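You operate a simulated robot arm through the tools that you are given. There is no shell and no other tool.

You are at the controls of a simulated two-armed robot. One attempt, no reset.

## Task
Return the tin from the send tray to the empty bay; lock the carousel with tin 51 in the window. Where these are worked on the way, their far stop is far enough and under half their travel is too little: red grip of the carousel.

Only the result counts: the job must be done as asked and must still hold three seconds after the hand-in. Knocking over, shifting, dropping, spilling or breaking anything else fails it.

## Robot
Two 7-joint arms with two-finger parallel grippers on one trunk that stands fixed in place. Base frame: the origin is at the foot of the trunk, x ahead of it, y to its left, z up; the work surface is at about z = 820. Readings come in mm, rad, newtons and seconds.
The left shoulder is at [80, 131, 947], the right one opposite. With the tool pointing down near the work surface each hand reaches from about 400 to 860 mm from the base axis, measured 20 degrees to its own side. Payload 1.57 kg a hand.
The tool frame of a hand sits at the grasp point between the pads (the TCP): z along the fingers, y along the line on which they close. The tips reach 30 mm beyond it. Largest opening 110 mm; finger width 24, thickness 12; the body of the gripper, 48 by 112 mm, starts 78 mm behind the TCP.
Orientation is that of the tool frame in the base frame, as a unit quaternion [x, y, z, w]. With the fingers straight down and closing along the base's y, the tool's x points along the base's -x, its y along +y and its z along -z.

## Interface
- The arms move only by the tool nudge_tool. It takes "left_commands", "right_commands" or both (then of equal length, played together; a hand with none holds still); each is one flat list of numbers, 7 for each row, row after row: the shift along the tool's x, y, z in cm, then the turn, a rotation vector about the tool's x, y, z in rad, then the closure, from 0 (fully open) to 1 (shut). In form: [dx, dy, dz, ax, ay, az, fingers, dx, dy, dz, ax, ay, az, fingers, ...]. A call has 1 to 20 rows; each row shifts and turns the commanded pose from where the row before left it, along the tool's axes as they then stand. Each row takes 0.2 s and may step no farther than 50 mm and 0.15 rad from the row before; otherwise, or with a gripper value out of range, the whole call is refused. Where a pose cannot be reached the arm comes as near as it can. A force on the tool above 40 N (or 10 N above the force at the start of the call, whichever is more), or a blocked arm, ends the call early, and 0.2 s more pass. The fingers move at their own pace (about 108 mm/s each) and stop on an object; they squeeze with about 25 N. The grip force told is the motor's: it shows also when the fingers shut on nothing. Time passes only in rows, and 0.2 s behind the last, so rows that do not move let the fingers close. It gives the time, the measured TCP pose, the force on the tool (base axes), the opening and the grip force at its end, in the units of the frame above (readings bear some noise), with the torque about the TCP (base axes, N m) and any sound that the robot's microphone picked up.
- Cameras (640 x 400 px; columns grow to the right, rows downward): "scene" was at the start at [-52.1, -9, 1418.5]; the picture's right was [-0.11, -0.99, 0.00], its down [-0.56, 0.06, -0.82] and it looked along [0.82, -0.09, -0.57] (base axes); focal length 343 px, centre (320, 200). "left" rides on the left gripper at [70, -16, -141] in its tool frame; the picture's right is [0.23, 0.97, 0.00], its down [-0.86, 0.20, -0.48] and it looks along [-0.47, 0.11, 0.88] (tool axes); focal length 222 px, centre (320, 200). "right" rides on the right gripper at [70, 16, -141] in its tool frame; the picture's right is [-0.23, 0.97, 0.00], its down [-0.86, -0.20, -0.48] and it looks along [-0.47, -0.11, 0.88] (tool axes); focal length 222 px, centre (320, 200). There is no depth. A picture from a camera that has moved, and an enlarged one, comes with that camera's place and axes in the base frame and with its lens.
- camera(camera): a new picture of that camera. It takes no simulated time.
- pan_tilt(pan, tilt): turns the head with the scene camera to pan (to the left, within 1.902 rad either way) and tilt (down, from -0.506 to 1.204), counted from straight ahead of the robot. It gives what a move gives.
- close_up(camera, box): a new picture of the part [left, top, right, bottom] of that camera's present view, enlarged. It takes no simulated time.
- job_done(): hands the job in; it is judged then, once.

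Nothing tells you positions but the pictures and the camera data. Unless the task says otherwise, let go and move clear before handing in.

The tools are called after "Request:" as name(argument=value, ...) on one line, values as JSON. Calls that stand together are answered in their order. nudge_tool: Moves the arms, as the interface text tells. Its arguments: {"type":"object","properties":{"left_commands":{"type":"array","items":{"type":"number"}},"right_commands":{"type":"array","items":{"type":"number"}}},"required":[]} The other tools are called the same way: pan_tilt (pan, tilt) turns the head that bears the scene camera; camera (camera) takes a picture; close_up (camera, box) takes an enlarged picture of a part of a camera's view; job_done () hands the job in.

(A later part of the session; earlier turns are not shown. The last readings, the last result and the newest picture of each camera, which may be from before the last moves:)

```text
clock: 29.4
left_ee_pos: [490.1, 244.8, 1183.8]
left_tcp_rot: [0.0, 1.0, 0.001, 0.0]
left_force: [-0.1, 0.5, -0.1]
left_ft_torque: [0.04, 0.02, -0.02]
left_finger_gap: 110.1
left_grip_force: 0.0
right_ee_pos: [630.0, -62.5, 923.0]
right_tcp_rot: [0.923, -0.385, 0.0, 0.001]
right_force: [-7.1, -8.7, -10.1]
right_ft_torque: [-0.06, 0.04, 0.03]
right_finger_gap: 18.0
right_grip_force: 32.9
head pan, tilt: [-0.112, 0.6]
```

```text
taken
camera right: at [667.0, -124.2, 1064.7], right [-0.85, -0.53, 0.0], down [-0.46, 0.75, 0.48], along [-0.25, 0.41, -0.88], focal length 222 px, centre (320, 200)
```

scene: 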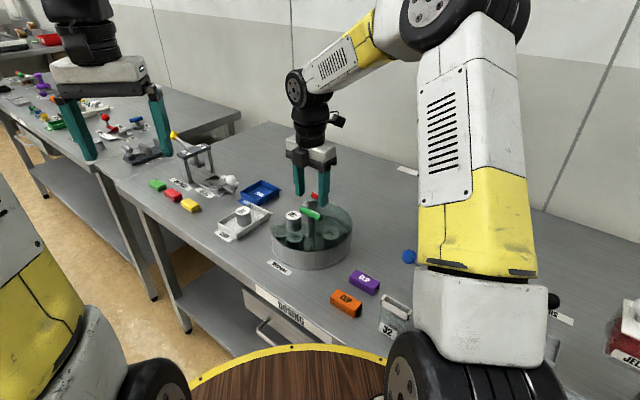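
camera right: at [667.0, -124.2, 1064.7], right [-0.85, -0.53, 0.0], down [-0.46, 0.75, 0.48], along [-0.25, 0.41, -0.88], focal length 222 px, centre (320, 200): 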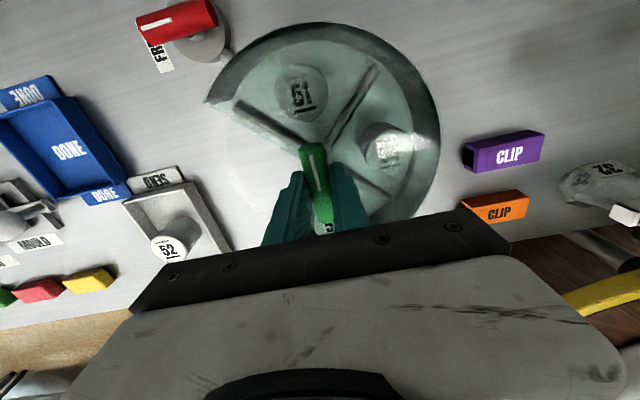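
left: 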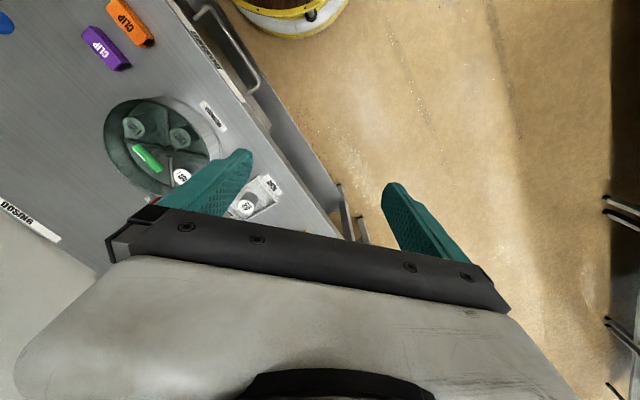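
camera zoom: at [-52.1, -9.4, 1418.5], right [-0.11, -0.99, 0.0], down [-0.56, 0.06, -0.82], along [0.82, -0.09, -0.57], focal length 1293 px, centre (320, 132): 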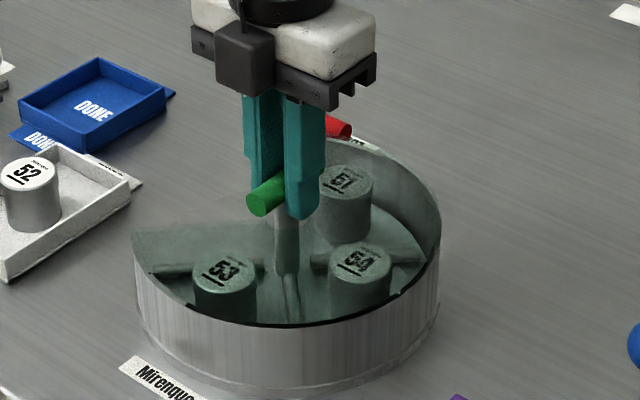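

The empty bay is now in the window and the red grip stripe shows FREE. I release the handle, lift, and take the right hand aside.

Request:
nudge_tool(right_commands=[0, 0, 0, 0, 0, 0, 0.45, 0, 0, 0, 0, 0, 0, 0.45, 0, 0, -3, 0, 0, 0, 0.45, 0, 0, -3, 0, 0, 0, 0.45, 0, 0, -3, 0, 0, 0, 0.45, 0, 0, -3, 0, 0, 0, 0.45, 1.84, 3.82, 0, 0, 0, 0, 0.45, 1.84, 3.82, 0, 0, 0, 0, 0.45, 1.84, 3.82, 0, 0, 0, 0, 0.45, 1.84, 3.82, 0, 0, 0, 0, 0.45, 1.84, 3.82, 0, 0, 0, 0, 0.45, 0, 0, 0, 0, 0, 0.1428, 0, 0, 0, 0, 0, 0, 0.1428, 0, 0, 0, 0, 0, 0, 0.1428, 0, 0, 0, 0, 0, 0, 0.1428, 0, 0, 0, 0, 0, 0, 0.1428, 0, 0, 0, 0, 0, 0, 0.1428, 0, 0, 0, 0, 0, 0, 0.1428, 0, 0, 0, 0, 0, 0, 0.1428, 0])

Request:
nudge_tool(right_commands=[0, 0, 0, 0, 0, 0.1428, 0, 0, 0, 0, 0, 0, 0.1428, 0, 0, 0, 0, 0, 0, 0.1428, 0, 0, 0, 0, 0, 0, 0.1428, 0, 0, 0, 0, 0, 0, 0.1428, 0, 0, 0, 0, 0, 0, 0.1428, 0, 0, 0, 0, 0, 0, 0.1428, 0, 0, 0, 0, 0, 0, 0.1428, 0, 0, 0, 0, 0, 0, 0.1428, 0, 0, 0, 0, 0, 0, 0.1428, 0, 0, 0, 0, 0, 0, 0.1428, 0, 0, 0, 0, 0, 0, 0.1428, 0, 0, 0, 0, 0, 0, 0.1428, 0, 0, 0, 0, 0, 0, 0.1428, 0])

Request:
camera(camera="scene")

Request:
close_up(camera="scene", box=[205, 165, 375, 271])

```text
clock: 33.4
left_ee_pos: [490.0, 245.7, 1185.3]
left_tcp_rot: [-0.001, 1.0, 0.0, 0.0]
left_force: [-0.2, -1.2, -0.5]
left_ft_torque: [0.0, 0.01, 0.01]
left_finger_gap: 109.9
left_grip_force: 0.1
right_ee_pos: [559.4, -261.8, 1042.2]
right_tcp_rot: [-0.569, 0.822, 0.0, 0.0]
right_force: [-0.2, 0.3, -0.1]
right_ft_torque: [0.05, 0.02, 0.0]
right_finger_gap: 110.0
right_grip_force: 0.1
head pan, tilt: [-0.112, 0.6]
```

```text
clock: 36.4
left_ee_pos: [490.6, 246.4, 1184.8]
left_tcp_rot: [0.001, 1.0, 0.0, 0.0]
left_force: [0.4, -0.8, -0.5]
left_ft_torque: [-0.01, -0.02, -0.01]
left_finger_gap: 109.8
left_grip_force: 0.2
right_ee_pos: [558.9, -261.4, 1044.3]
right_tcp_rot: [0.385, 0.923, 0.0, 0.0]
right_force: [-0.1, 0.1, 0.0]
right_ft_torque: [0.01, -0.01, 0.03]
right_finger_gap: 110.3
right_grip_force: 0.1
head pan, tilt: [-0.112, 0.6]
```

```text
taken
```

scene: 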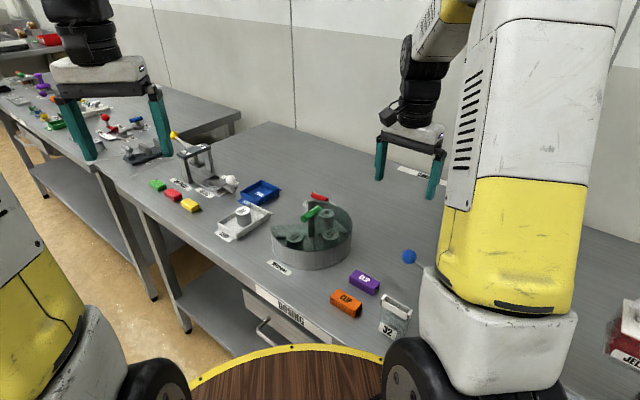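

```text
3.76 times, centred on (290, 218) of scene
camera zoom: at [-52.1, -9.0, 1418.5], right [-0.11, -0.99, 0.0], down [-0.56, 0.06, -0.82], along [0.82, -0.09, -0.57], focal length 1290 px, centre (433, 132)
```

zoom: 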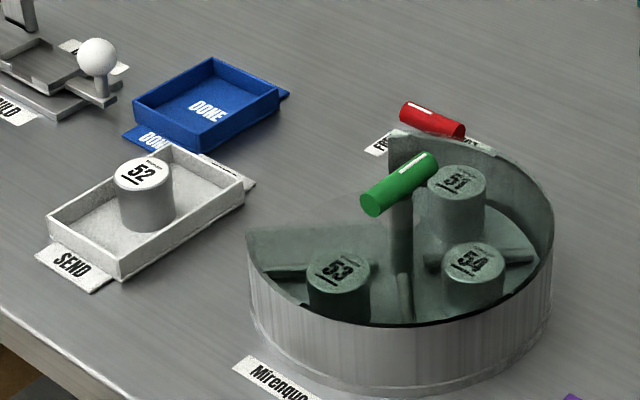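

The window bay is empty and the rest looks right. Now I bring the left hand above the send tray tin.

Request:
nudge_tool(left_commands=[-3.314, -1.857, 2.643, 0, 0, 0, 0, -3.314, -1.857, 2.643, 0, 0, 0, 0, -3.314, -1.857, 2.643, 0, 0, 0, 0, -3.314, -1.857, 2.643, 0, 0, 0, 0, -3.314, -1.857, 2.643, 0, 0, 0, 0, -3.314, -1.857, 2.643, 0, 0, 0, 0, -3.316, -1.858, 2.642, 0, 0, 0, 0, 0, 0, 0, 0, 0, 0, 0])

Request:
camera(camera="left")

Request:
close_up(camera="left", box=[210, 60, 450, 210])

Request:
camera(camera="scene")

```text
clock: 38.2
left_ee_pos: [722.5, 110.4, 1000.5]
left_tcp_rot: [0.0, 1.0, 0.0, 0.0]
left_force: [0.6, 0.7, -0.2]
left_ft_torque: [0.04, -0.01, 0.0]
left_finger_gap: 110.1
left_grip_force: 0.1
right_ee_pos: [559.3, -262.9, 1043.5]
right_tcp_rot: [0.385, 0.923, 0.0, -0.001]
right_force: [-0.6, -0.3, -0.1]
right_ft_torque: [-0.01, 0.0, 0.01]
right_finger_gap: 110.3
right_grip_force: 0.0
head pan, tilt: [-0.112, 0.6]
```

```text
taken
camera left: at [653.6, 95.2, 1142.6], right [-0.23, 0.97, 0.0], down [0.86, 0.2, 0.48], along [0.47, 0.11, -0.88], focal length 222 px, centre (320, 200)
```

left: 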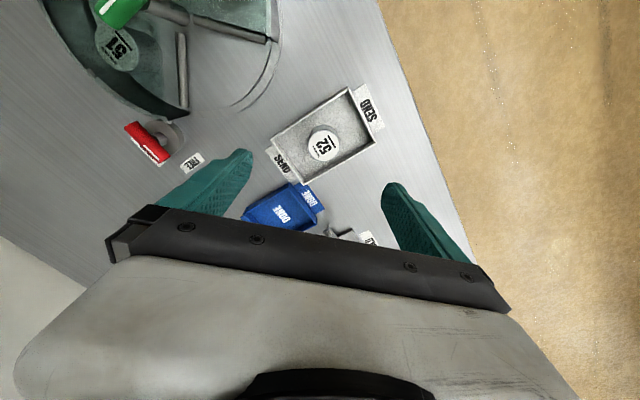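

```text
2.67 times, centred on (330, 135) of left
camera zoom: at [653.6, 95.2, 1142.6], right [-0.23, 0.97, 0.0], down [0.86, 0.2, 0.48], along [0.47, 0.11, -0.88], focal length 592 px, centre (293, 373)
```

zoom: 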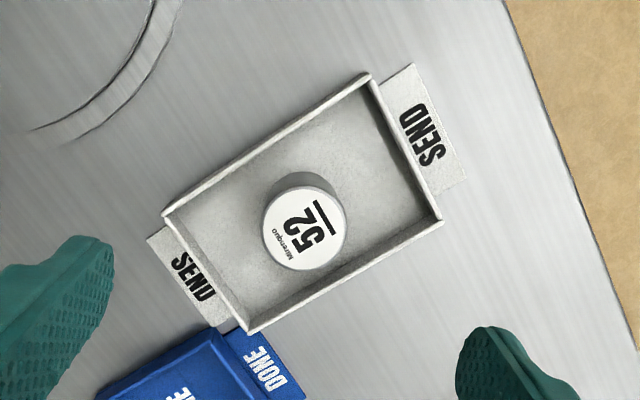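

```text
taken
```

scene: 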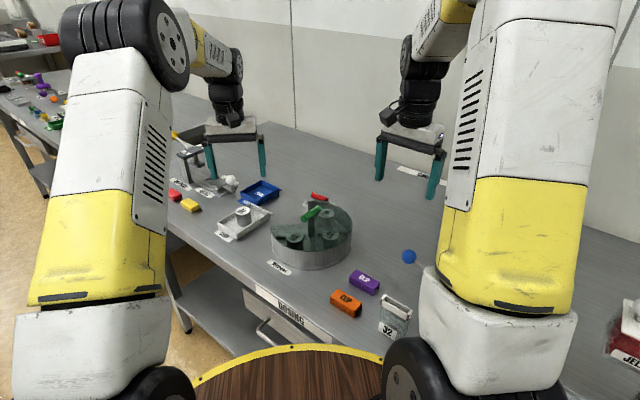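

Tin 52 sits in the tray's centre with the tray turned 45°. I turn the left hand so the fingers close along the tray's long side, shift over the tin, and check again.

Request:
nudge_tool(left_commands=[-0.15, 0.6, 0, 0, 0, 0, 0.42, 0, 0, 0, 0, 0, -0.1309, 0.42, 0, 0, 0, 0, 0, -0.1309, 0.42, 0, 0, 0, 0, 0, -0.1309, 0.42, 0, 0, 0, 0, 0, -0.1309, 0.42, 0, 0, 0, 0, 0, -0.1309, 0.42, 0, 0, 0, 0, 0, -0.1309, 0.42, 0, 0, 0, 0, 0, 0, 0.42, 0, 0, 0, 0, 0, 0, 0.42])

Request:
camera(camera="left")

Request:
close_up(camera="left", box=[240, 90, 400, 190])

```text
clock: 40.2
left_ee_pos: [724.5, 119.8, 998.9]
left_tcp_rot: [-0.384, 0.923, -0.001, -0.001]
left_force: [-0.1, -0.2, 0.0]
left_ft_torque: [0.0, -0.01, 0.03]
left_finger_gap: 64.1
left_grip_force: 0.0
right_ee_pos: [558.2, -262.5, 1044.2]
right_tcp_rot: [0.383, 0.924, 0.0, 0.0]
right_force: [0.2, -0.6, -0.1]
right_ft_torque: [-0.03, -0.03, 0.03]
right_finger_gap: 109.9
right_grip_force: 0.0
head pan, tilt: [-0.112, 0.6]
```

```text
taken
camera left: at [686.6, 59.7, 1141.2], right [-0.85, 0.53, 0.0], down [0.46, 0.75, 0.48], along [0.25, 0.41, -0.88], focal length 222 px, centre (320, 200)
```

left: 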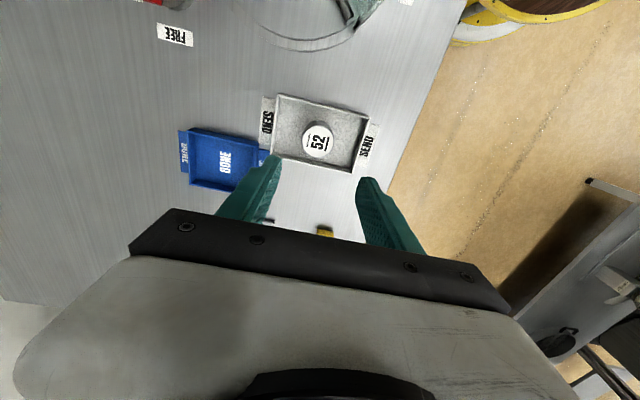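

```text
4.00 times, centred on (320, 140) of left
camera zoom: at [686.6, 59.7, 1141.2], right [-0.85, 0.53, 0.0], down [0.46, 0.75, 0.48], along [0.25, 0.41, -0.88], focal length 888 px, centre (320, 440)
```

zoom: 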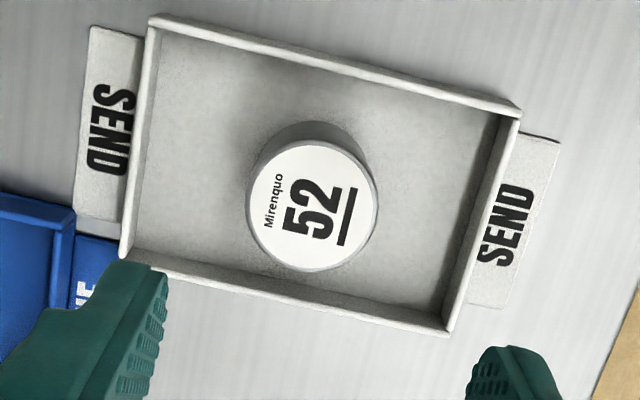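

Tin centre is about 4 mm off the hand axis; I correct that, lower part-way, and check again.

Request:
nudge_tool(left_commands=[0.37, -0.27, 0, 0, 0, 0, 0.42, 0, 0, 2.0, 0, 0, 0, 0.42, 0, 0, 2.0, 0, 0, 0, 0.42, 0, 0, 2.0, 0, 0, 0, 0.42, 0, 0, 1.5, 0, 0, 0, 0.42, 0, 0, 0, 0, 0, 0, 0.42, 0, 0, 0, 0, 0, 0, 0.42])

Request:
close_up(camera="left", box=[220, 80, 420, 205])

Request:
close_up(camera="scene", box=[195, 140, 305, 250])

```text
clock: 41.8
left_ee_pos: [723.1, 116.8, 925.9]
left_tcp_rot: [-0.383, 0.924, 0.0, 0.0]
left_force: [0.3, 0.2, -0.2]
left_ft_torque: [-0.01, 0.02, 0.0]
left_finger_gap: 64.0
left_grip_force: 0.0
right_ee_pos: [558.1, -262.0, 1043.9]
right_tcp_rot: [0.384, 0.923, 0.0, 0.0]
right_force: [-0.3, 0.5, 0.4]
right_ft_torque: [-0.02, 0.0, 0.02]
right_finger_gap: 110.5
right_grip_force: 0.0
head pan, tilt: [-0.112, 0.6]
```

```text
3.20 times, centred on (320, 142) of left
camera zoom: at [685.5, 56.1, 1067.1], right [-0.85, 0.53, 0.0], down [0.46, 0.75, 0.48], along [0.25, 0.41, -0.88], focal length 711 px, centre (320, 384)
```

zoom: 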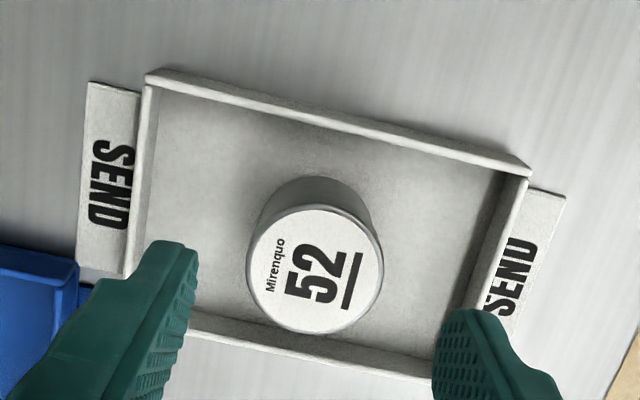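

```text
3.64 times, centred on (250, 195) of scene
camera zoom: at [-52.0, -9.0, 1418.5], right [-0.11, -0.99, 0.0], down [-0.56, 0.06, -0.82], along [0.82, -0.09, -0.57], focal length 1246 px, centre (574, 218)
```

zoom: 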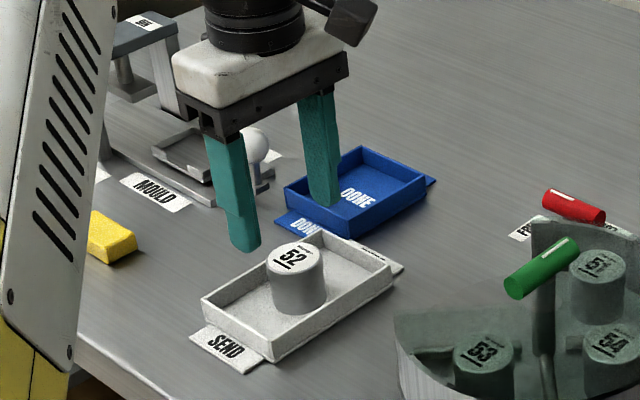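

Nearly centred (1.5 mm off). I correct, go down to finger tips just above the tray rim, and close on the tin.

Request:
nudge_tool(left_commands=[0.15, -0.14, 1.0, 0, 0, 0, 0.42, 0, 0, 1.5, 0, 0, 0, 0.42, 0, 0, 1.5, 0, 0, 0, 0.42, 0, 0, 1.0, 0, 0, 0, 0.42, 0, 0, 0, 0, 0, 0, 0.42, 0, 0, 0, 0, 0, 0, 0.42])

Request:
close_up(camera="left", box=[220, 80, 420, 205])

Request:
close_up(camera="scene", box=[205, 160, 295, 250])

```text
clock: 43.2
left_ee_pos: [722.9, 114.8, 874.5]
left_tcp_rot: [-0.382, 0.924, -0.001, 0.0]
left_force: [0.4, -0.2, -0.9]
left_ft_torque: [-0.02, -0.01, 0.0]
left_finger_gap: 63.9
left_grip_force: 0.0
right_ee_pos: [558.4, -261.9, 1042.5]
right_tcp_rot: [0.384, 0.923, 0.0, -0.001]
right_force: [0.1, 0.3, 0.7]
right_ft_torque: [-0.02, 0.01, 0.01]
right_finger_gap: 110.2
right_grip_force: 0.0
head pan, tilt: [-0.112, 0.6]
```

```text
3.20 times, centred on (320, 142) of left
camera zoom: at [685.4, 54.2, 1016.5], right [-0.85, 0.53, 0.0], down [0.46, 0.75, 0.48], along [0.25, 0.41, -0.88], focal length 711 px, centre (320, 384)
```

zoom: 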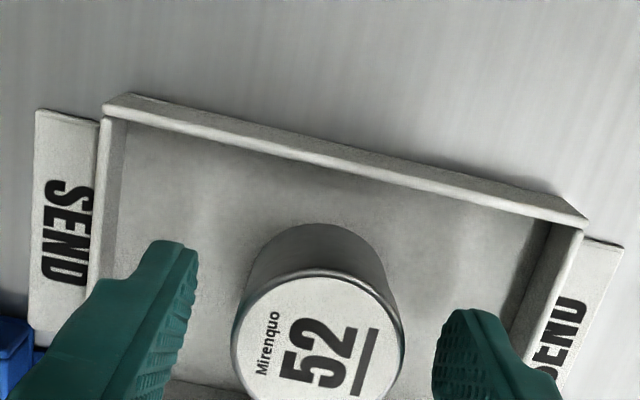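

```text
4.44 times, centred on (250, 205) of scene
camera zoom: at [-52.0, -9.0, 1418.5], right [-0.11, -0.99, 0.0], down [-0.56, 0.06, -0.82], along [0.82, -0.09, -0.57], focal length 1523 px, centre (631, 178)
```

zoom: 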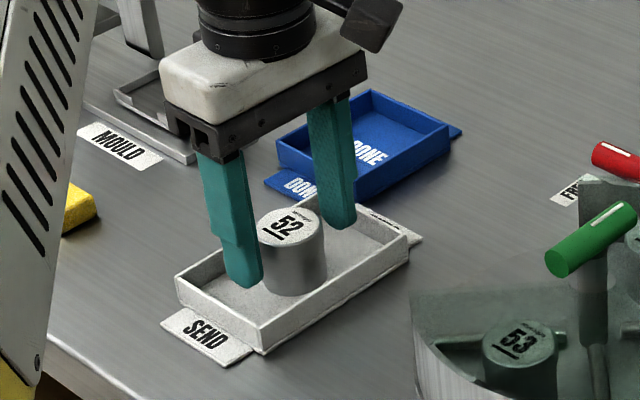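

The fingers are either side of the tin inside the tray's length. I close gently and then test-lift.

Request:
nudge_tool(left_commands=[0, 0, 0, 0, 0, 0, 0.55, 0, 0, 0, 0, 0, 0, 0.62, 0, 0, 0, 0, 0, 0, 0.75, 0, 0, 0, 0, 0, 0, 1.0, 0, 0, 0, 0, 0, 0, 1.0])

Request:
close_up(camera="scene", box=[205, 160, 295, 250])

```text
clock: 44.4
left_ee_pos: [723.1, 114.3, 874.0]
left_tcp_rot: [-0.382, 0.924, 0.001, 0.0]
left_force: [0.7, 0.2, 0.4]
left_ft_torque: [0.03, 0.01, 0.02]
left_finger_gap: 40.2
left_grip_force: 24.9
right_ee_pos: [558.6, -262.1, 1044.1]
right_tcp_rot: [0.383, 0.924, 0.0, 0.0]
right_force: [-0.1, -0.1, 0.8]
right_ft_torque: [-0.02, 0.02, 0.0]
right_finger_gap: 110.1
right_grip_force: 0.0
head pan, tilt: [-0.112, 0.6]
```

```text
4.44 times, centred on (250, 205) of scene
camera zoom: at [-52.0, -9.0, 1418.5], right [-0.11, -0.99, 0.0], down [-0.56, 0.06, -0.82], along [0.82, -0.09, -0.57], focal length 1523 px, centre (631, 178)
```

zoom: 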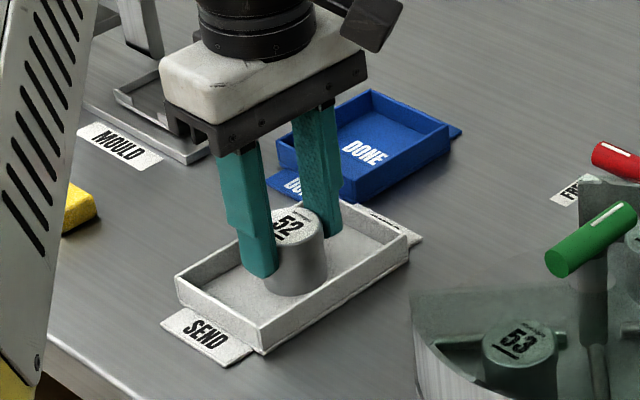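

The tin is held (40 mm). I lift it and carry it above the window bay.

Request:
nudge_tool(left_commands=[0, 0, -1.0, 0, 0, 0, 1.0, 0, 0, -2.0, 0, 0, 0, 1.0, 0, 0, -2.0, 0, 0, 0, 1.0, 0, 0, -2.0, 0, 0, 0, 1.0, 0, 0, -2.0, 0, 0, 0, 1.0, 0, 0, -2.0, 0, 0, 0, 1.0, 2.56, -1.23, 0, 0, 0, 0, 1.0, 2.56, -1.23, 0, 0, 0, 0, 1.0, 2.56, -1.23, 0, 0, 0, 0, 1.0, 2.56, -1.23, 0, 0, 0, 0, 1.0, 2.56, -1.23, 0, 0, 0, 0, 1.0, 0, 0, 0, 0, 0, 0, 1.0, 0, 0, 0, 0, 0, 0, 1.0])

Request:
camera(camera="left")

Request:
close_up(camera="left", box=[200, 60, 440, 210])

Request:
close_up(camera="scene", box=[235, 130, 365, 265])

```text
clock: 47.2
left_ee_pos: [676.2, -18.3, 987.9]
left_tcp_rot: [-0.383, 0.924, -0.001, -0.001]
left_force: [0.2, 1.1, -0.8]
left_ft_torque: [-0.04, 0.03, 0.02]
left_finger_gap: 39.6
left_grip_force: 25.3
right_ee_pos: [558.1, -261.4, 1043.4]
right_tcp_rot: [0.385, 0.923, 0.0, 0.0]
right_force: [0.0, 0.2, 0.0]
right_ft_torque: [-0.02, 0.03, 0.02]
right_finger_gap: 109.9
right_grip_force: 0.1
head pan, tilt: [-0.112, 0.6]
```

```text
taken
camera left: at [638.9, -79.5, 1129.6], right [-0.85, 0.53, 0.0], down [0.46, 0.75, 0.48], along [0.25, 0.41, -0.88], focal length 222 px, centre (320, 200)
```

left: 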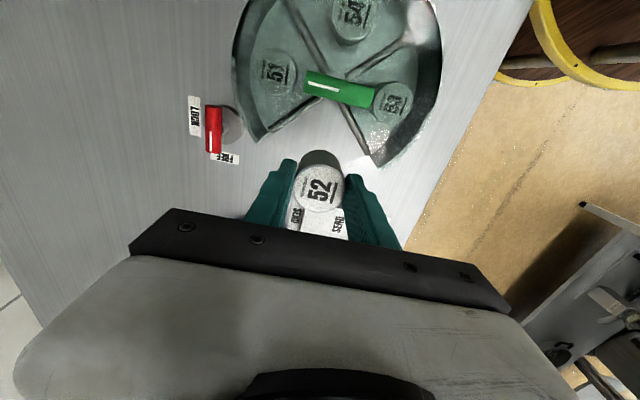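

```text
2.67 times, centred on (320, 135) of left
camera zoom: at [638.9, -79.5, 1129.6], right [-0.85, 0.53, 0.0], down [0.46, 0.75, 0.48], along [0.25, 0.41, -0.88], focal length 592 px, centre (320, 373)
```

zoom: 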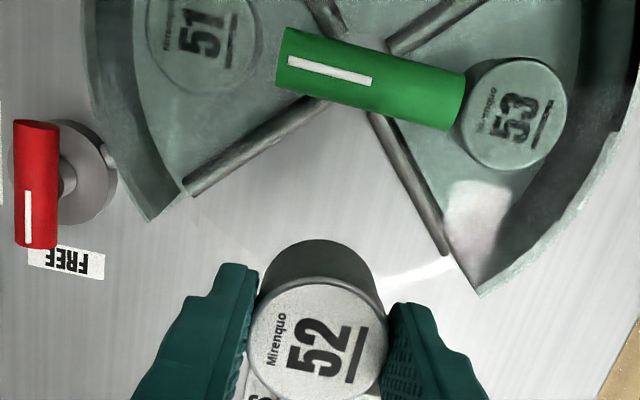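

```text
2.96 times, centred on (300, 198) of scene
camera zoom: at [-52.0, -9.1, 1418.5], right [-0.11, -0.99, 0.0], down [-0.56, 0.06, -0.82], along [0.82, -0.09, -0.57], focal length 1015 px, centre (379, 207)
```

zoom: 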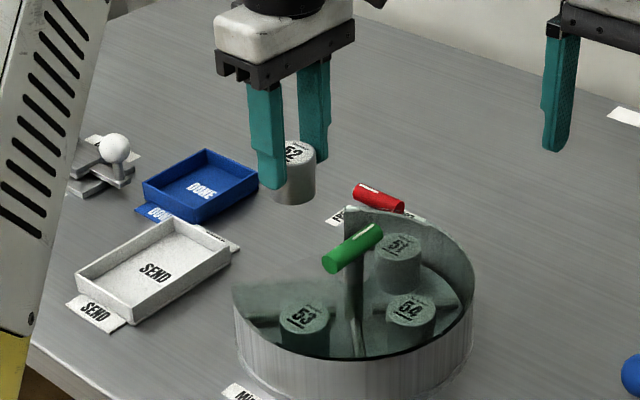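

The rotor's centre lies 65 mm from the hand axis with about 2 mm sideways offset; I correct that and lower the tin into the window, stopping a little above the floor.

Request:
nudge_tool(left_commands=[0.13, 0.22, 0, 0, 0, 0, 1.0, 0, 0, 2.0, 0, 0, 0, 1.0, 0, 0, 2.0, 0, 0, 0, 1.0, 0, 0, 2.0, 0, 0, 0, 1.0, 0, 0, 2.0, 0, 0, 0, 1.0, 0, 0, 1.0, 0, 0, 0, 1.0, 0, 0, 0, 0, 0, 0, 1.0, 0, 0, 0, 0, 0, 0, 1.0])

Request:
close_up(camera="left", box=[200, 60, 440, 210])

Request:
close_up(camera="scene", box=[255, 160, 365, 260])

```text
clock: 49.0
left_ee_pos: [673.6, -19.4, 895.1]
left_tcp_rot: [-0.382, 0.924, 0.001, 0.0]
left_force: [-0.8, 0.3, -0.3]
left_ft_torque: [0.03, 0.02, 0.01]
left_finger_gap: 39.8
left_grip_force: 24.8
right_ee_pos: [557.8, -262.2, 1042.5]
right_tcp_rot: [0.383, 0.924, 0.0, 0.0]
right_force: [0.1, -0.8, 0.3]
right_ft_torque: [-0.01, 0.0, 0.03]
right_finger_gap: 110.1
right_grip_force: 0.0
head pan, tilt: [-0.112, 0.6]
```

```text
2.67 times, centred on (320, 135) of left
camera zoom: at [635.7, -80.2, 1037.4], right [-0.85, 0.53, 0.0], down [0.46, 0.75, 0.48], along [0.25, 0.41, -0.88], focal length 592 px, centre (320, 373)
```

zoom: 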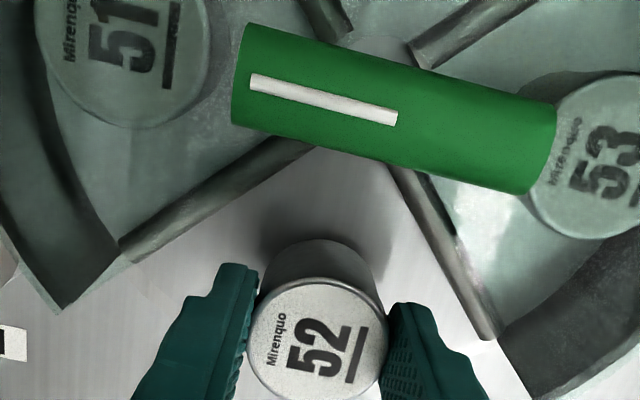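

```text
4.00 times, centred on (310, 210) of scene
camera zoom: at [-52.0, -9.1, 1418.5], right [-0.11, -0.99, 0.0], down [-0.56, 0.06, -0.82], along [0.82, -0.09, -0.57], focal length 1371 px, centre (360, 160)
```

zoom: 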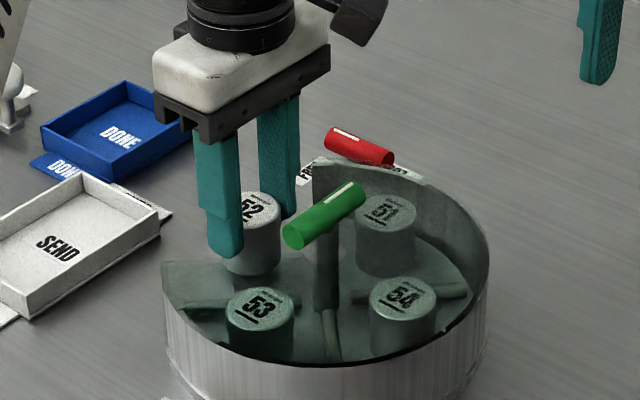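

Centred in the bay. I lower in small steps until the tin touches the floor.

Request:
nudge_tool(left_commands=[0, 0, 0.5, 0, 0, 0, 1.0, 0, 0, 0.4, 0, 0, 0, 1.0, 0, 0, 0.2, 0, 0, 0, 1.0, 0, 0, 0, 0, 0, 0, 1.0])

Request:
close_up(camera="scene", box=[265, 180, 345, 240])

```text
clock: 50.0
left_ee_pos: [675.1, -18.0, 884.7]
left_tcp_rot: [-0.383, 0.924, -0.001, 0.002]
left_force: [0.1, -2.2, 19.8]
left_ft_torque: [0.02, -0.04, 0.07]
left_finger_gap: 39.8
left_grip_force: 25.2
right_ee_pos: [557.3, -261.3, 1043.4]
right_tcp_rot: [0.384, 0.923, 0.0, 0.0]
right_force: [-0.7, -0.4, 0.5]
right_ft_torque: [0.01, -0.01, 0.0]
right_finger_gap: 110.1
right_grip_force: 0.1
head pan, tilt: [-0.112, 0.6]
```

```text
6.67 times, centred on (305, 210) of scene
camera zoom: at [-52.7, -9.1, 1418.5], right [-0.11, -0.99, 0.0], down [-0.56, 0.06, -0.82], along [0.82, -0.09, -0.57], focal length 2285 px, centre (420, 133)
```

zoom: 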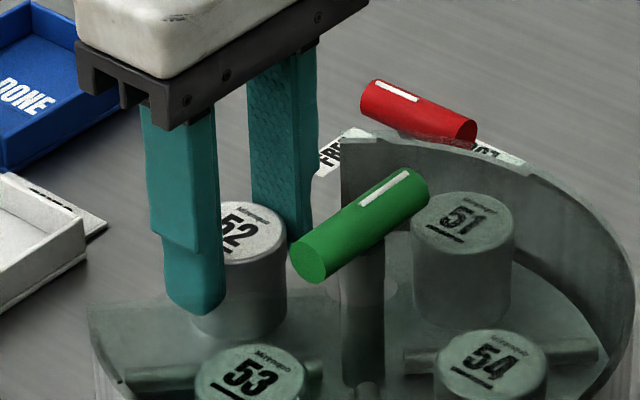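

Contact with the floor shows (20 N up). I relax the push by a millimetre and check.

Request:
nudge_tool(left_commands=[0, 0, -0.1, 0, 0, 0, 1.0, 0, 0, 0, 0, 0, 0, 1.0])

Request:
close_up(camera="left", box=[200, 60, 440, 210])

```text
clock: 50.6
left_ee_pos: [674.4, -18.0, 885.9]
left_tcp_rot: [-0.383, 0.924, 0.0, 0.001]
left_force: [3.7, 0.3, 17.3]
left_ft_torque: [0.11, -0.19, 0.05]
left_finger_gap: 40.0
left_grip_force: 25.4
right_ee_pos: [558.6, -261.3, 1042.7]
right_tcp_rot: [0.383, 0.924, 0.0, 0.0]
right_force: [0.0, 0.0, -0.9]
right_ft_torque: [0.02, -0.05, 0.02]
right_finger_gap: 109.6
right_grip_force: 0.0
head pan, tilt: [-0.112, 0.6]
```

```text
2.67 times, centred on (320, 135) of left
camera zoom: at [636.3, -78.7, 1027.3], right [-0.85, 0.53, 0.0], down [0.46, 0.75, 0.48], along [0.25, 0.41, -0.88], focal length 592 px, centre (320, 373)
```

zoom: 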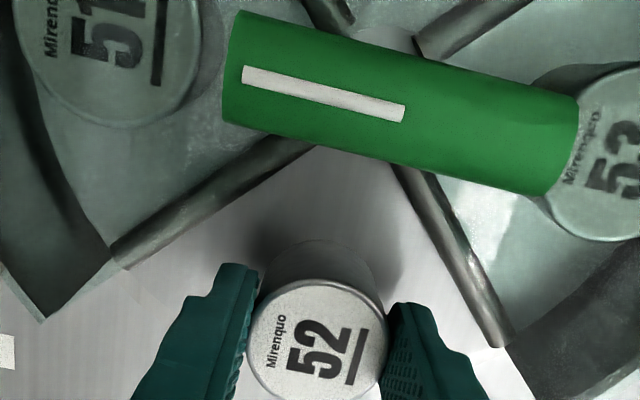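

Request:
nudge_tool(left_commands=[0, 0, -0.1, 0, 0, 0, 1.0, 0, 0, 0, 0, 0, 0, 1.0])

```text
clock: 51.2
left_ee_pos: [673.6, -18.2, 885.0]
left_tcp_rot: [-0.383, 0.924, 0.001, 0.0]
left_force: [3.1, 1.8, 6.5]
left_ft_torque: [0.13, -0.2, 0.02]
left_finger_gap: 40.1
left_grip_force: 25.4
right_ee_pos: [558.9, -261.2, 1042.1]
right_tcp_rot: [0.384, 0.923, 0.001, 0.0]
right_force: [-0.8, -0.3, -0.5]
right_ft_torque: [-0.01, -0.01, 0.0]
right_finger_gap: 110.0
right_grip_force: 0.0
head pan, tilt: [-0.112, 0.6]
```

The tin stands with light contact. I open slightly (keeping clear of the dividers) and lift away straight up.

Request:
nudge_tool(left_commands=[0, 0, 0, 0, 0, 0, 0.58, 0, 0, 0, 0, 0, 0, 0.53, 0, 0, 0, 0, 0, 0, 0.53, 0, 0, -1.0, 0, 0, 0, 0.53, 0, 0, -2.0, 0, 0, 0, 0.53, 0, 0, -3.0, 0, 0, 0, 0.53, 0, 0, -3.0, 0, 0, 0, 0.53, 0, 0, -3.0, 0, 0, 0, 0.53, 0, 0, 0, 0, 0, 0, 0.53])

Request:
camera(camera="left")

Request:
close_up(camera="left", box=[220, 0, 460, 190])

Request:
close_up(camera="scene", box=[265, 180, 365, 270])

```text
clock: 53.2
left_ee_pos: [673.6, -18.5, 1005.1]
left_tcp_rot: [-0.383, 0.924, 0.001, 0.0]
left_force: [0.5, -0.8, 0.5]
left_ft_torque: [0.03, 0.04, 0.01]
left_finger_gap: 51.8
left_grip_force: 0.0
right_ee_pos: [558.5, -262.3, 1042.0]
right_tcp_rot: [0.383, 0.924, 0.0, 0.0]
right_force: [0.1, 0.7, -0.2]
right_ft_torque: [-0.01, -0.02, -0.01]
right_finger_gap: 109.9
right_grip_force: 0.0
head pan, tilt: [-0.112, 0.6]
```

```text
taken
camera left: at [636.7, -79.7, 1147.7], right [-0.85, 0.53, 0.0], down [0.46, 0.75, 0.48], along [0.25, 0.41, -0.88], focal length 222 px, centre (320, 200)
```

left: 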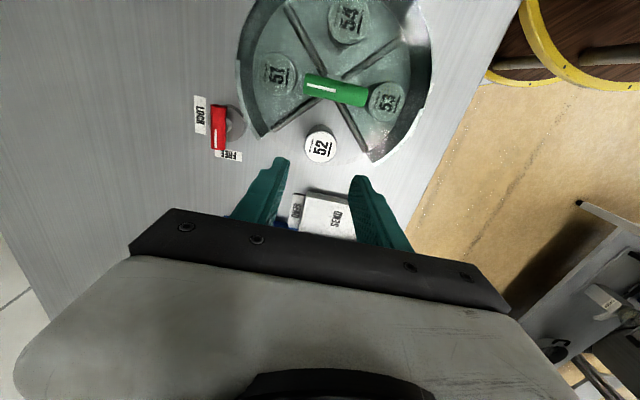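

```text
2.11 times, centred on (340, 95) of left
camera zoom: at [636.7, -79.7, 1147.7], right [-0.85, 0.53, 0.0], down [0.46, 0.75, 0.48], along [0.25, 0.41, -0.88], focal length 468 px, centre (278, 421)
```

zoom: 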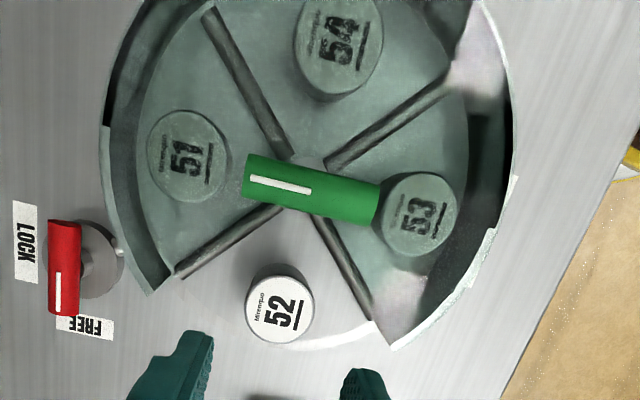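

```text
4.44 times, centred on (315, 225) of scene
camera zoom: at [-52.0, -9.1, 1418.5], right [-0.11, -0.99, 0.0], down [-0.56, 0.06, -0.82], along [0.82, -0.09, -0.57], focal length 1523 px, centre (342, 89)
```

zoom: 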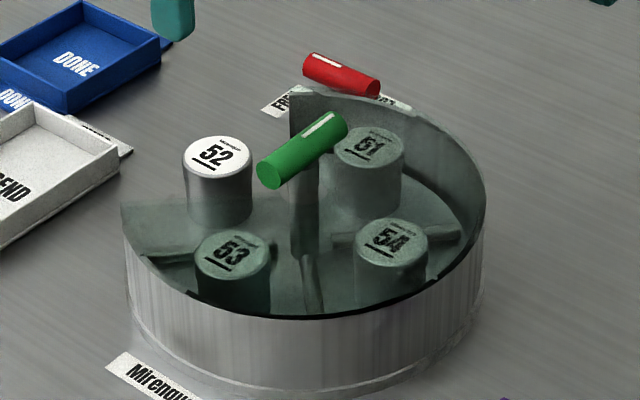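

Tin 52 stands well in the bay (radius ≈64 mm). I retract the left hand, and then bring the right hand above the green handle.

Request:
nudge_tool(left_commands=[-0.707, 3.889, -1.875, 0, 0, 0, 0.3, -0.707, 3.889, -1.875, 0, 0, 0, 0.3, -0.707, 3.889, -1.875, 0, 0, 0, 0, -0.707, 3.889, -1.875, 0, 0, 0, 0, -0.707, 3.889, -1.875, 0, 0, 0, 0, -0.707, 3.889, -1.875, 0, 0, 0, 0, -0.707, 3.889, -1.875, 0, 0, 0, 0, -0.707, 3.889, -1.875, 0, 0, 0, 0, 0, 0, 0, 0, 0, 0, 0])

Request:
camera(camera="scene")

```text
clock: 55.2
left_ee_pos: [492.7, 243.7, 1158.2]
left_tcp_rot: [-0.383, 0.924, 0.001, 0.0]
left_force: [-0.2, -0.7, -0.3]
left_ft_torque: [0.0, 0.01, 0.01]
left_finger_gap: 109.7
left_grip_force: 0.1
right_ee_pos: [558.4, -261.6, 1043.7]
right_tcp_rot: [0.384, 0.923, 0.0, 0.001]
right_force: [0.1, -0.7, 0.2]
right_ft_torque: [-0.01, 0.0, -0.02]
right_finger_gap: 110.4
right_grip_force: 0.1
head pan, tilt: [-0.112, 0.6]
```

```text
taken
```

scene: 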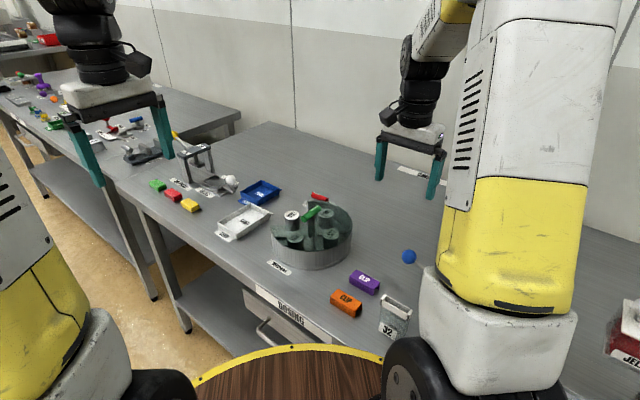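

Request:
nudge_tool(right_commands=[1.788, 3.824, 1.3, 0, 0, 0, 0.45, 1.788, 3.824, 1.3, 0, 0, 0, 0.45, 1.788, 3.824, 1.3, 0, 0, 0, 0.45, 1.788, 3.824, 1.3, 0, 0, 0, 0.45, 1.788, 3.824, 1.3, 0, 0, 0, 0.45, 0, 0, 0, 0, 0, 0, 0.45, 0, 0, 0, 0, 0, 0, 0.45])

Request:
close_up(camera="right", box=[240, 90, 400, 190])

Request:
camera(camera="right")

```text
clock: 56.8
left_ee_pos: [493.0, 243.9, 1156.3]
left_tcp_rot: [-0.382, 0.924, 0.0, 0.0]
left_force: [1.0, -0.1, -0.3]
left_ft_torque: [0.0, -0.02, -0.01]
left_finger_gap: 109.9
left_grip_force: 0.1
right_ee_pos: [628.6, -62.5, 980.8]
right_tcp_rot: [0.384, 0.923, -0.001, 0.0]
right_force: [0.8, 0.5, 0.3]
right_ft_torque: [0.01, 0.01, -0.01]
right_finger_gap: 60.4
right_grip_force: 0.1
head pan, tilt: [-0.112, 0.6]
```

```text
4.00 times, centred on (320, 140) of right
camera zoom: at [591.8, -1.7, 1123.4], right [0.85, 0.53, 0.0], down [0.46, -0.75, 0.48], along [0.25, -0.41, -0.88], focal length 888 px, centre (320, 440)
```

zoom: 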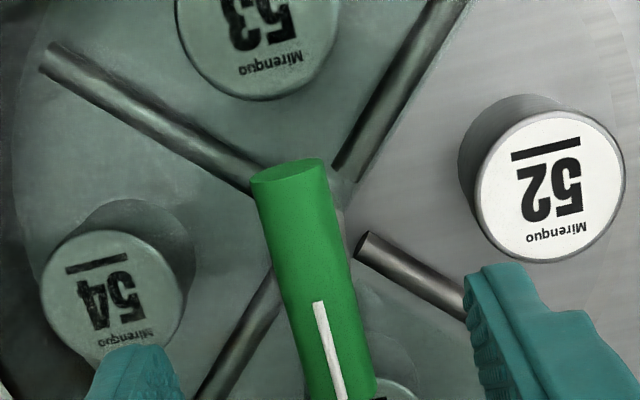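

```text
taken
camera right: at [591.8, -1.7, 1123.4], right [0.85, 0.53, 0.0], down [0.46, -0.75, 0.48], along [0.25, -0.41, -0.88], focal length 222 px, centre (320, 200)
```

right: 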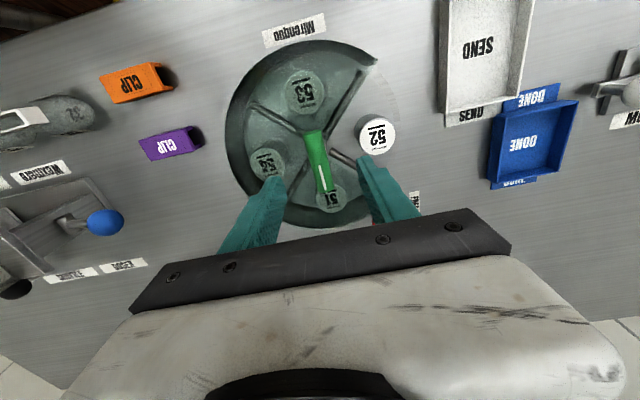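

Small offset of about 2 mm; I correct, go down with a narrower opening, and grip the handle.

Request:
nudge_tool(right_commands=[-0.12, -0.17, 0, 0, 0, 0, 0.6, 0, 0, 1.5, 0, 0, 0, 0.6, 0, 0, 1.5, 0, 0, 0, 0.6, 0, 0, 1.5, 0, 0, 0, 0.6, 0, 0, 1.1, 0, 0, 0, 0.6, 0, 0, 0, 0, 0, 0, 0.6, 0, 0, 0, 0, 0, 0, 0.75, 0, 0, 0, 0, 0, 0, 0.9, 0, 0, 0, 0, 0, 0, 1.0, 0, 0, 0, 0, 0, 0, 1.0])

Request:
close_up(camera="scene", box=[265, 165, 355, 225])

```text
clock: 59.0
left_ee_pos: [493.5, 243.8, 1158.3]
left_tcp_rot: [-0.383, 0.924, 0.001, 0.0]
left_force: [-0.7, -0.5, -0.2]
left_ft_torque: [-0.01, 0.01, 0.04]
left_finger_gap: 110.1
left_grip_force: 0.1
right_ee_pos: [631.1, -64.0, 922.4]
right_tcp_rot: [0.384, 0.923, 0.0, -0.001]
right_force: [5.2, 4.1, -4.9]
right_ft_torque: [-0.17, -0.42, 0.03]
right_finger_gap: 17.9
right_grip_force: 32.2
head pan, tilt: [-0.112, 0.6]
```

```text
6.67 times, centred on (310, 195) of scene
camera zoom: at [-51.7, -8.8, 1418.5], right [-0.11, -0.99, 0.0], down [-0.56, 0.06, -0.82], along [0.82, -0.09, -0.57], focal length 2285 px, centre (387, 233)
```

zoom: 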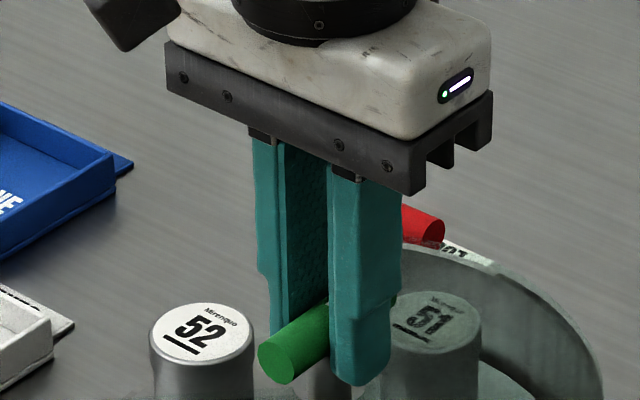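

Held. I turn another 90° anticlockwise in stages.

Request:
nudge_tool(right_commands=[0, 0, 0, 0, 0, -0.05, 1.0, 0, 0, 0, 0, 0, -0.08, 1.0, 0, 0, 0, 0, 0, -0.08, 1.0, 0, 0, 0, 0, 0, -0.08, 1.0, 0, 0, 0, 0, 0, -0.08, 1.0])

Request:
close_up(camera="scene", box=[265, 165, 375, 271])

```text
clock: 60.2
left_ee_pos: [492.1, 244.6, 1157.3]
left_tcp_rot: [-0.383, 0.924, 0.0, 0.0]
left_force: [0.2, 0.4, -0.6]
left_ft_torque: [0.0, 0.05, 0.03]
left_finger_gap: 109.8
left_grip_force: 0.0
right_ee_pos: [630.1, -64.5, 923.8]
right_tcp_rot: [0.208, 0.978, 0.001, 0.0]
right_force: [-2.6, 9.6, 16.2]
right_ft_torque: [0.47, 0.77, -0.09]
right_finger_gap: 17.9
right_grip_force: 32.7
head pan, tilt: [-0.112, 0.6]
```

```text
3.77 times, centred on (320, 218) of scene
camera zoom: at [-52.7, -8.5, 1418.5], right [-0.11, -0.99, 0.0], down [-0.56, 0.06, -0.82], along [0.82, -0.09, -0.57], focal length 1293 px, centre (320, 132)
```

zoom: 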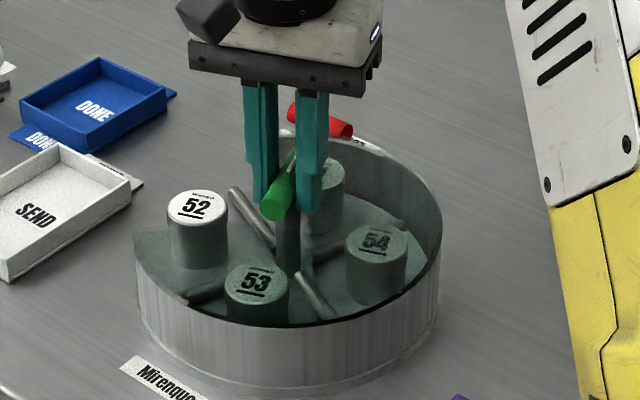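

Request:
nudge_tool(right_commands=[0.05, 0.065, 0, 0, 0, 0, 1.0, 0, 0, 0, 0, 0, -0.08, 1.0, 0, 0, 0, 0, 0, -0.08, 1.0, 0, 0, 0, 0, 0, -0.08, 1.0, 0, 0, 0, 0, 0, -0.08, 1.0, 0, 0, 0, 0, 0, -0.08, 1.0])

Request:
close_up(camera="scene", box=[265, 165, 375, 271])

```text
clock: 61.6
left_ee_pos: [492.8, 243.2, 1157.5]
left_tcp_rot: [-0.382, 0.924, 0.0, -0.001]
left_force: [-0.2, -0.5, -1.1]
left_ft_torque: [0.01, -0.01, -0.01]
left_finger_gap: 110.0
left_grip_force: 0.0
right_ee_pos: [630.1, -63.6, 921.9]
right_tcp_rot: [0.008, 1.0, 0.001, 0.001]
right_force: [3.2, 18.3, 14.9]
right_ft_torque: [0.36, 0.71, -0.03]
right_finger_gap: 17.8
right_grip_force: 32.5
head pan, tilt: [-0.112, 0.6]
```

```text
3.77 times, centred on (320, 218) of scene
camera zoom: at [-52.3, -8.1, 1418.5], right [-0.11, -0.99, 0.0], down [-0.56, 0.06, -0.82], along [0.82, -0.09, -0.57], focal length 1293 px, centre (320, 132)
```

zoom: 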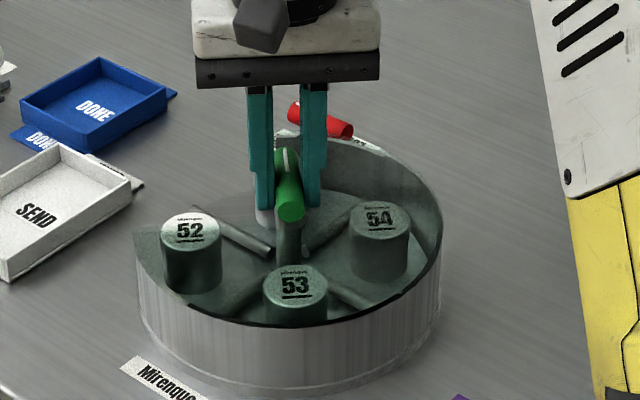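

Request:
nudge_tool(right_commands=[-0.02, 0.15, 0, 0, 0, 0, 1.0, 0, 0, 0, 0, 0, -0.08, 1.0, 0, 0, 0, 0, 0, -0.08, 1.0, 0, 0, 0, 0, 0, -0.08, 1.0, 0, 0, 0, 0, 0, -0.08, 1.0, 0, 0, 0, 0, 0, -0.08, 1.0])

Request:
close_up(camera="scene", box=[265, 165, 375, 271])

```text
clock: 63.0
left_ee_pos: [492.4, 243.9, 1157.3]
left_tcp_rot: [-0.382, 0.924, 0.0, 0.0]
left_force: [-0.5, -0.5, 0.4]
left_ft_torque: [-0.01, -0.03, -0.02]
left_finger_gap: 109.8
left_grip_force: 0.1
right_ee_pos: [630.1, -63.0, 923.3]
right_tcp_rot: [-0.189, 0.982, -0.001, 0.001]
right_force: [1.0, 7.1, 22.8]
right_ft_torque: [0.03, 0.38, -0.03]
right_finger_gap: 17.7
right_grip_force: 32.6
head pan, tilt: [-0.112, 0.6]
```

```text
3.77 times, centred on (320, 218) of scene
camera zoom: at [-52.7, -8.6, 1418.5], right [-0.11, -0.99, 0.0], down [-0.56, 0.06, -0.82], along [0.82, -0.09, -0.57], focal length 1293 px, centre (320, 132)
```

zoom: 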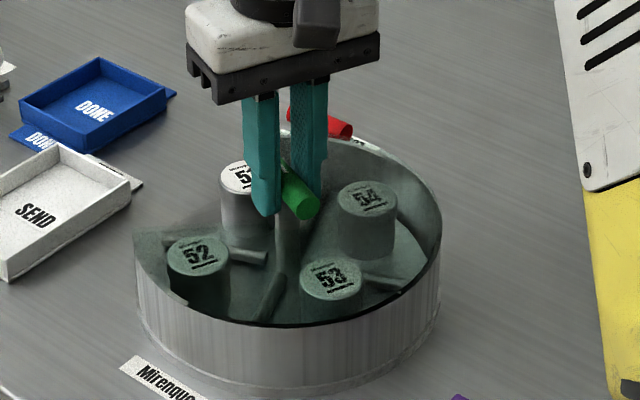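

51 is coming into the window. I finish the last ~23°.

Request:
nudge_tool(right_commands=[-0.02, 0.055, -0.1, 0, 0, 0, 1.0, 0, 0, 0, 0, 0, -0.08, 1.0, 0, 0, 0, 0, 0, -0.08, 1.0, 0, 0, 0, 0, 0, -0.08, 1.0, 0, 0, 0, 0, 0, -0.08, 1.0, 0, 0, 0, 0, 0, -0.08, 1.0, 0, 0, 0, 0, 0, 0, 1.0])

Request:
close_up(camera="scene", box=[265, 165, 375, 271])

Request:
camera(camera="right")

```text
clock: 64.6
left_ee_pos: [492.5, 242.7, 1157.1]
left_tcp_rot: [-0.382, 0.924, 0.0, 0.0]
left_force: [0.5, 0.7, -0.5]
left_ft_torque: [0.04, -0.01, 0.0]
left_finger_gap: 109.9
left_grip_force: 0.1
right_ee_pos: [630.1, -62.1, 922.3]
right_tcp_rot: [-0.381, 0.925, 0.0, -0.001]
right_force: [-1.1, 1.7, 6.7]
right_ft_torque: [-0.45, 0.6, 0.05]
right_finger_gap: 17.9
right_grip_force: 32.3
head pan, tilt: [-0.112, 0.6]
```

```text
3.77 times, centred on (320, 218) of scene
camera zoom: at [-52.3, -8.9, 1418.5], right [-0.11, -0.99, 0.0], down [-0.56, 0.06, -0.82], along [0.82, -0.09, -0.57], focal length 1293 px, centre (320, 132)
```

zoom: 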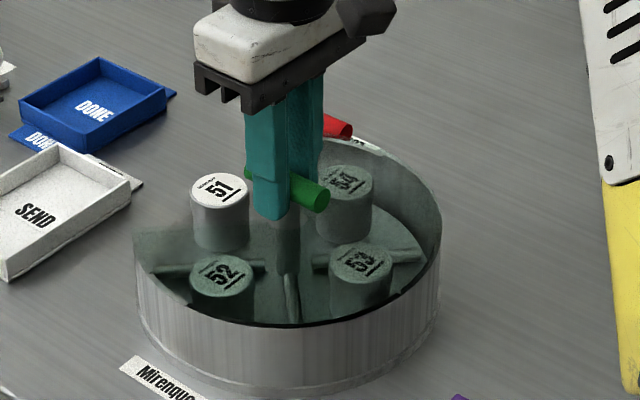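

```text
taken
camera right: at [569.4, -101.0, 1064.8], right [-0.52, 0.85, 0.0], down [0.75, 0.46, 0.48], along [0.41, 0.25, -0.88], focal length 222 px, centre (320, 200)
```

right: 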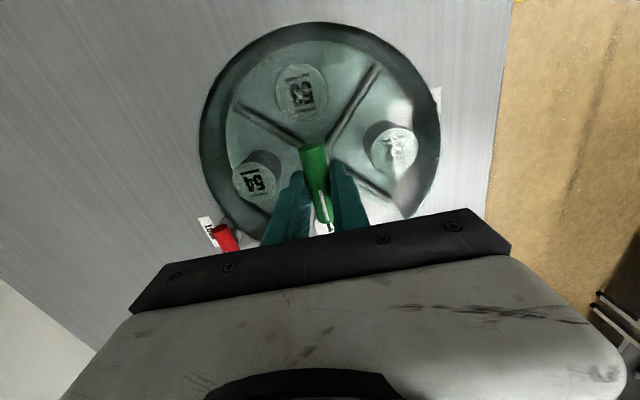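

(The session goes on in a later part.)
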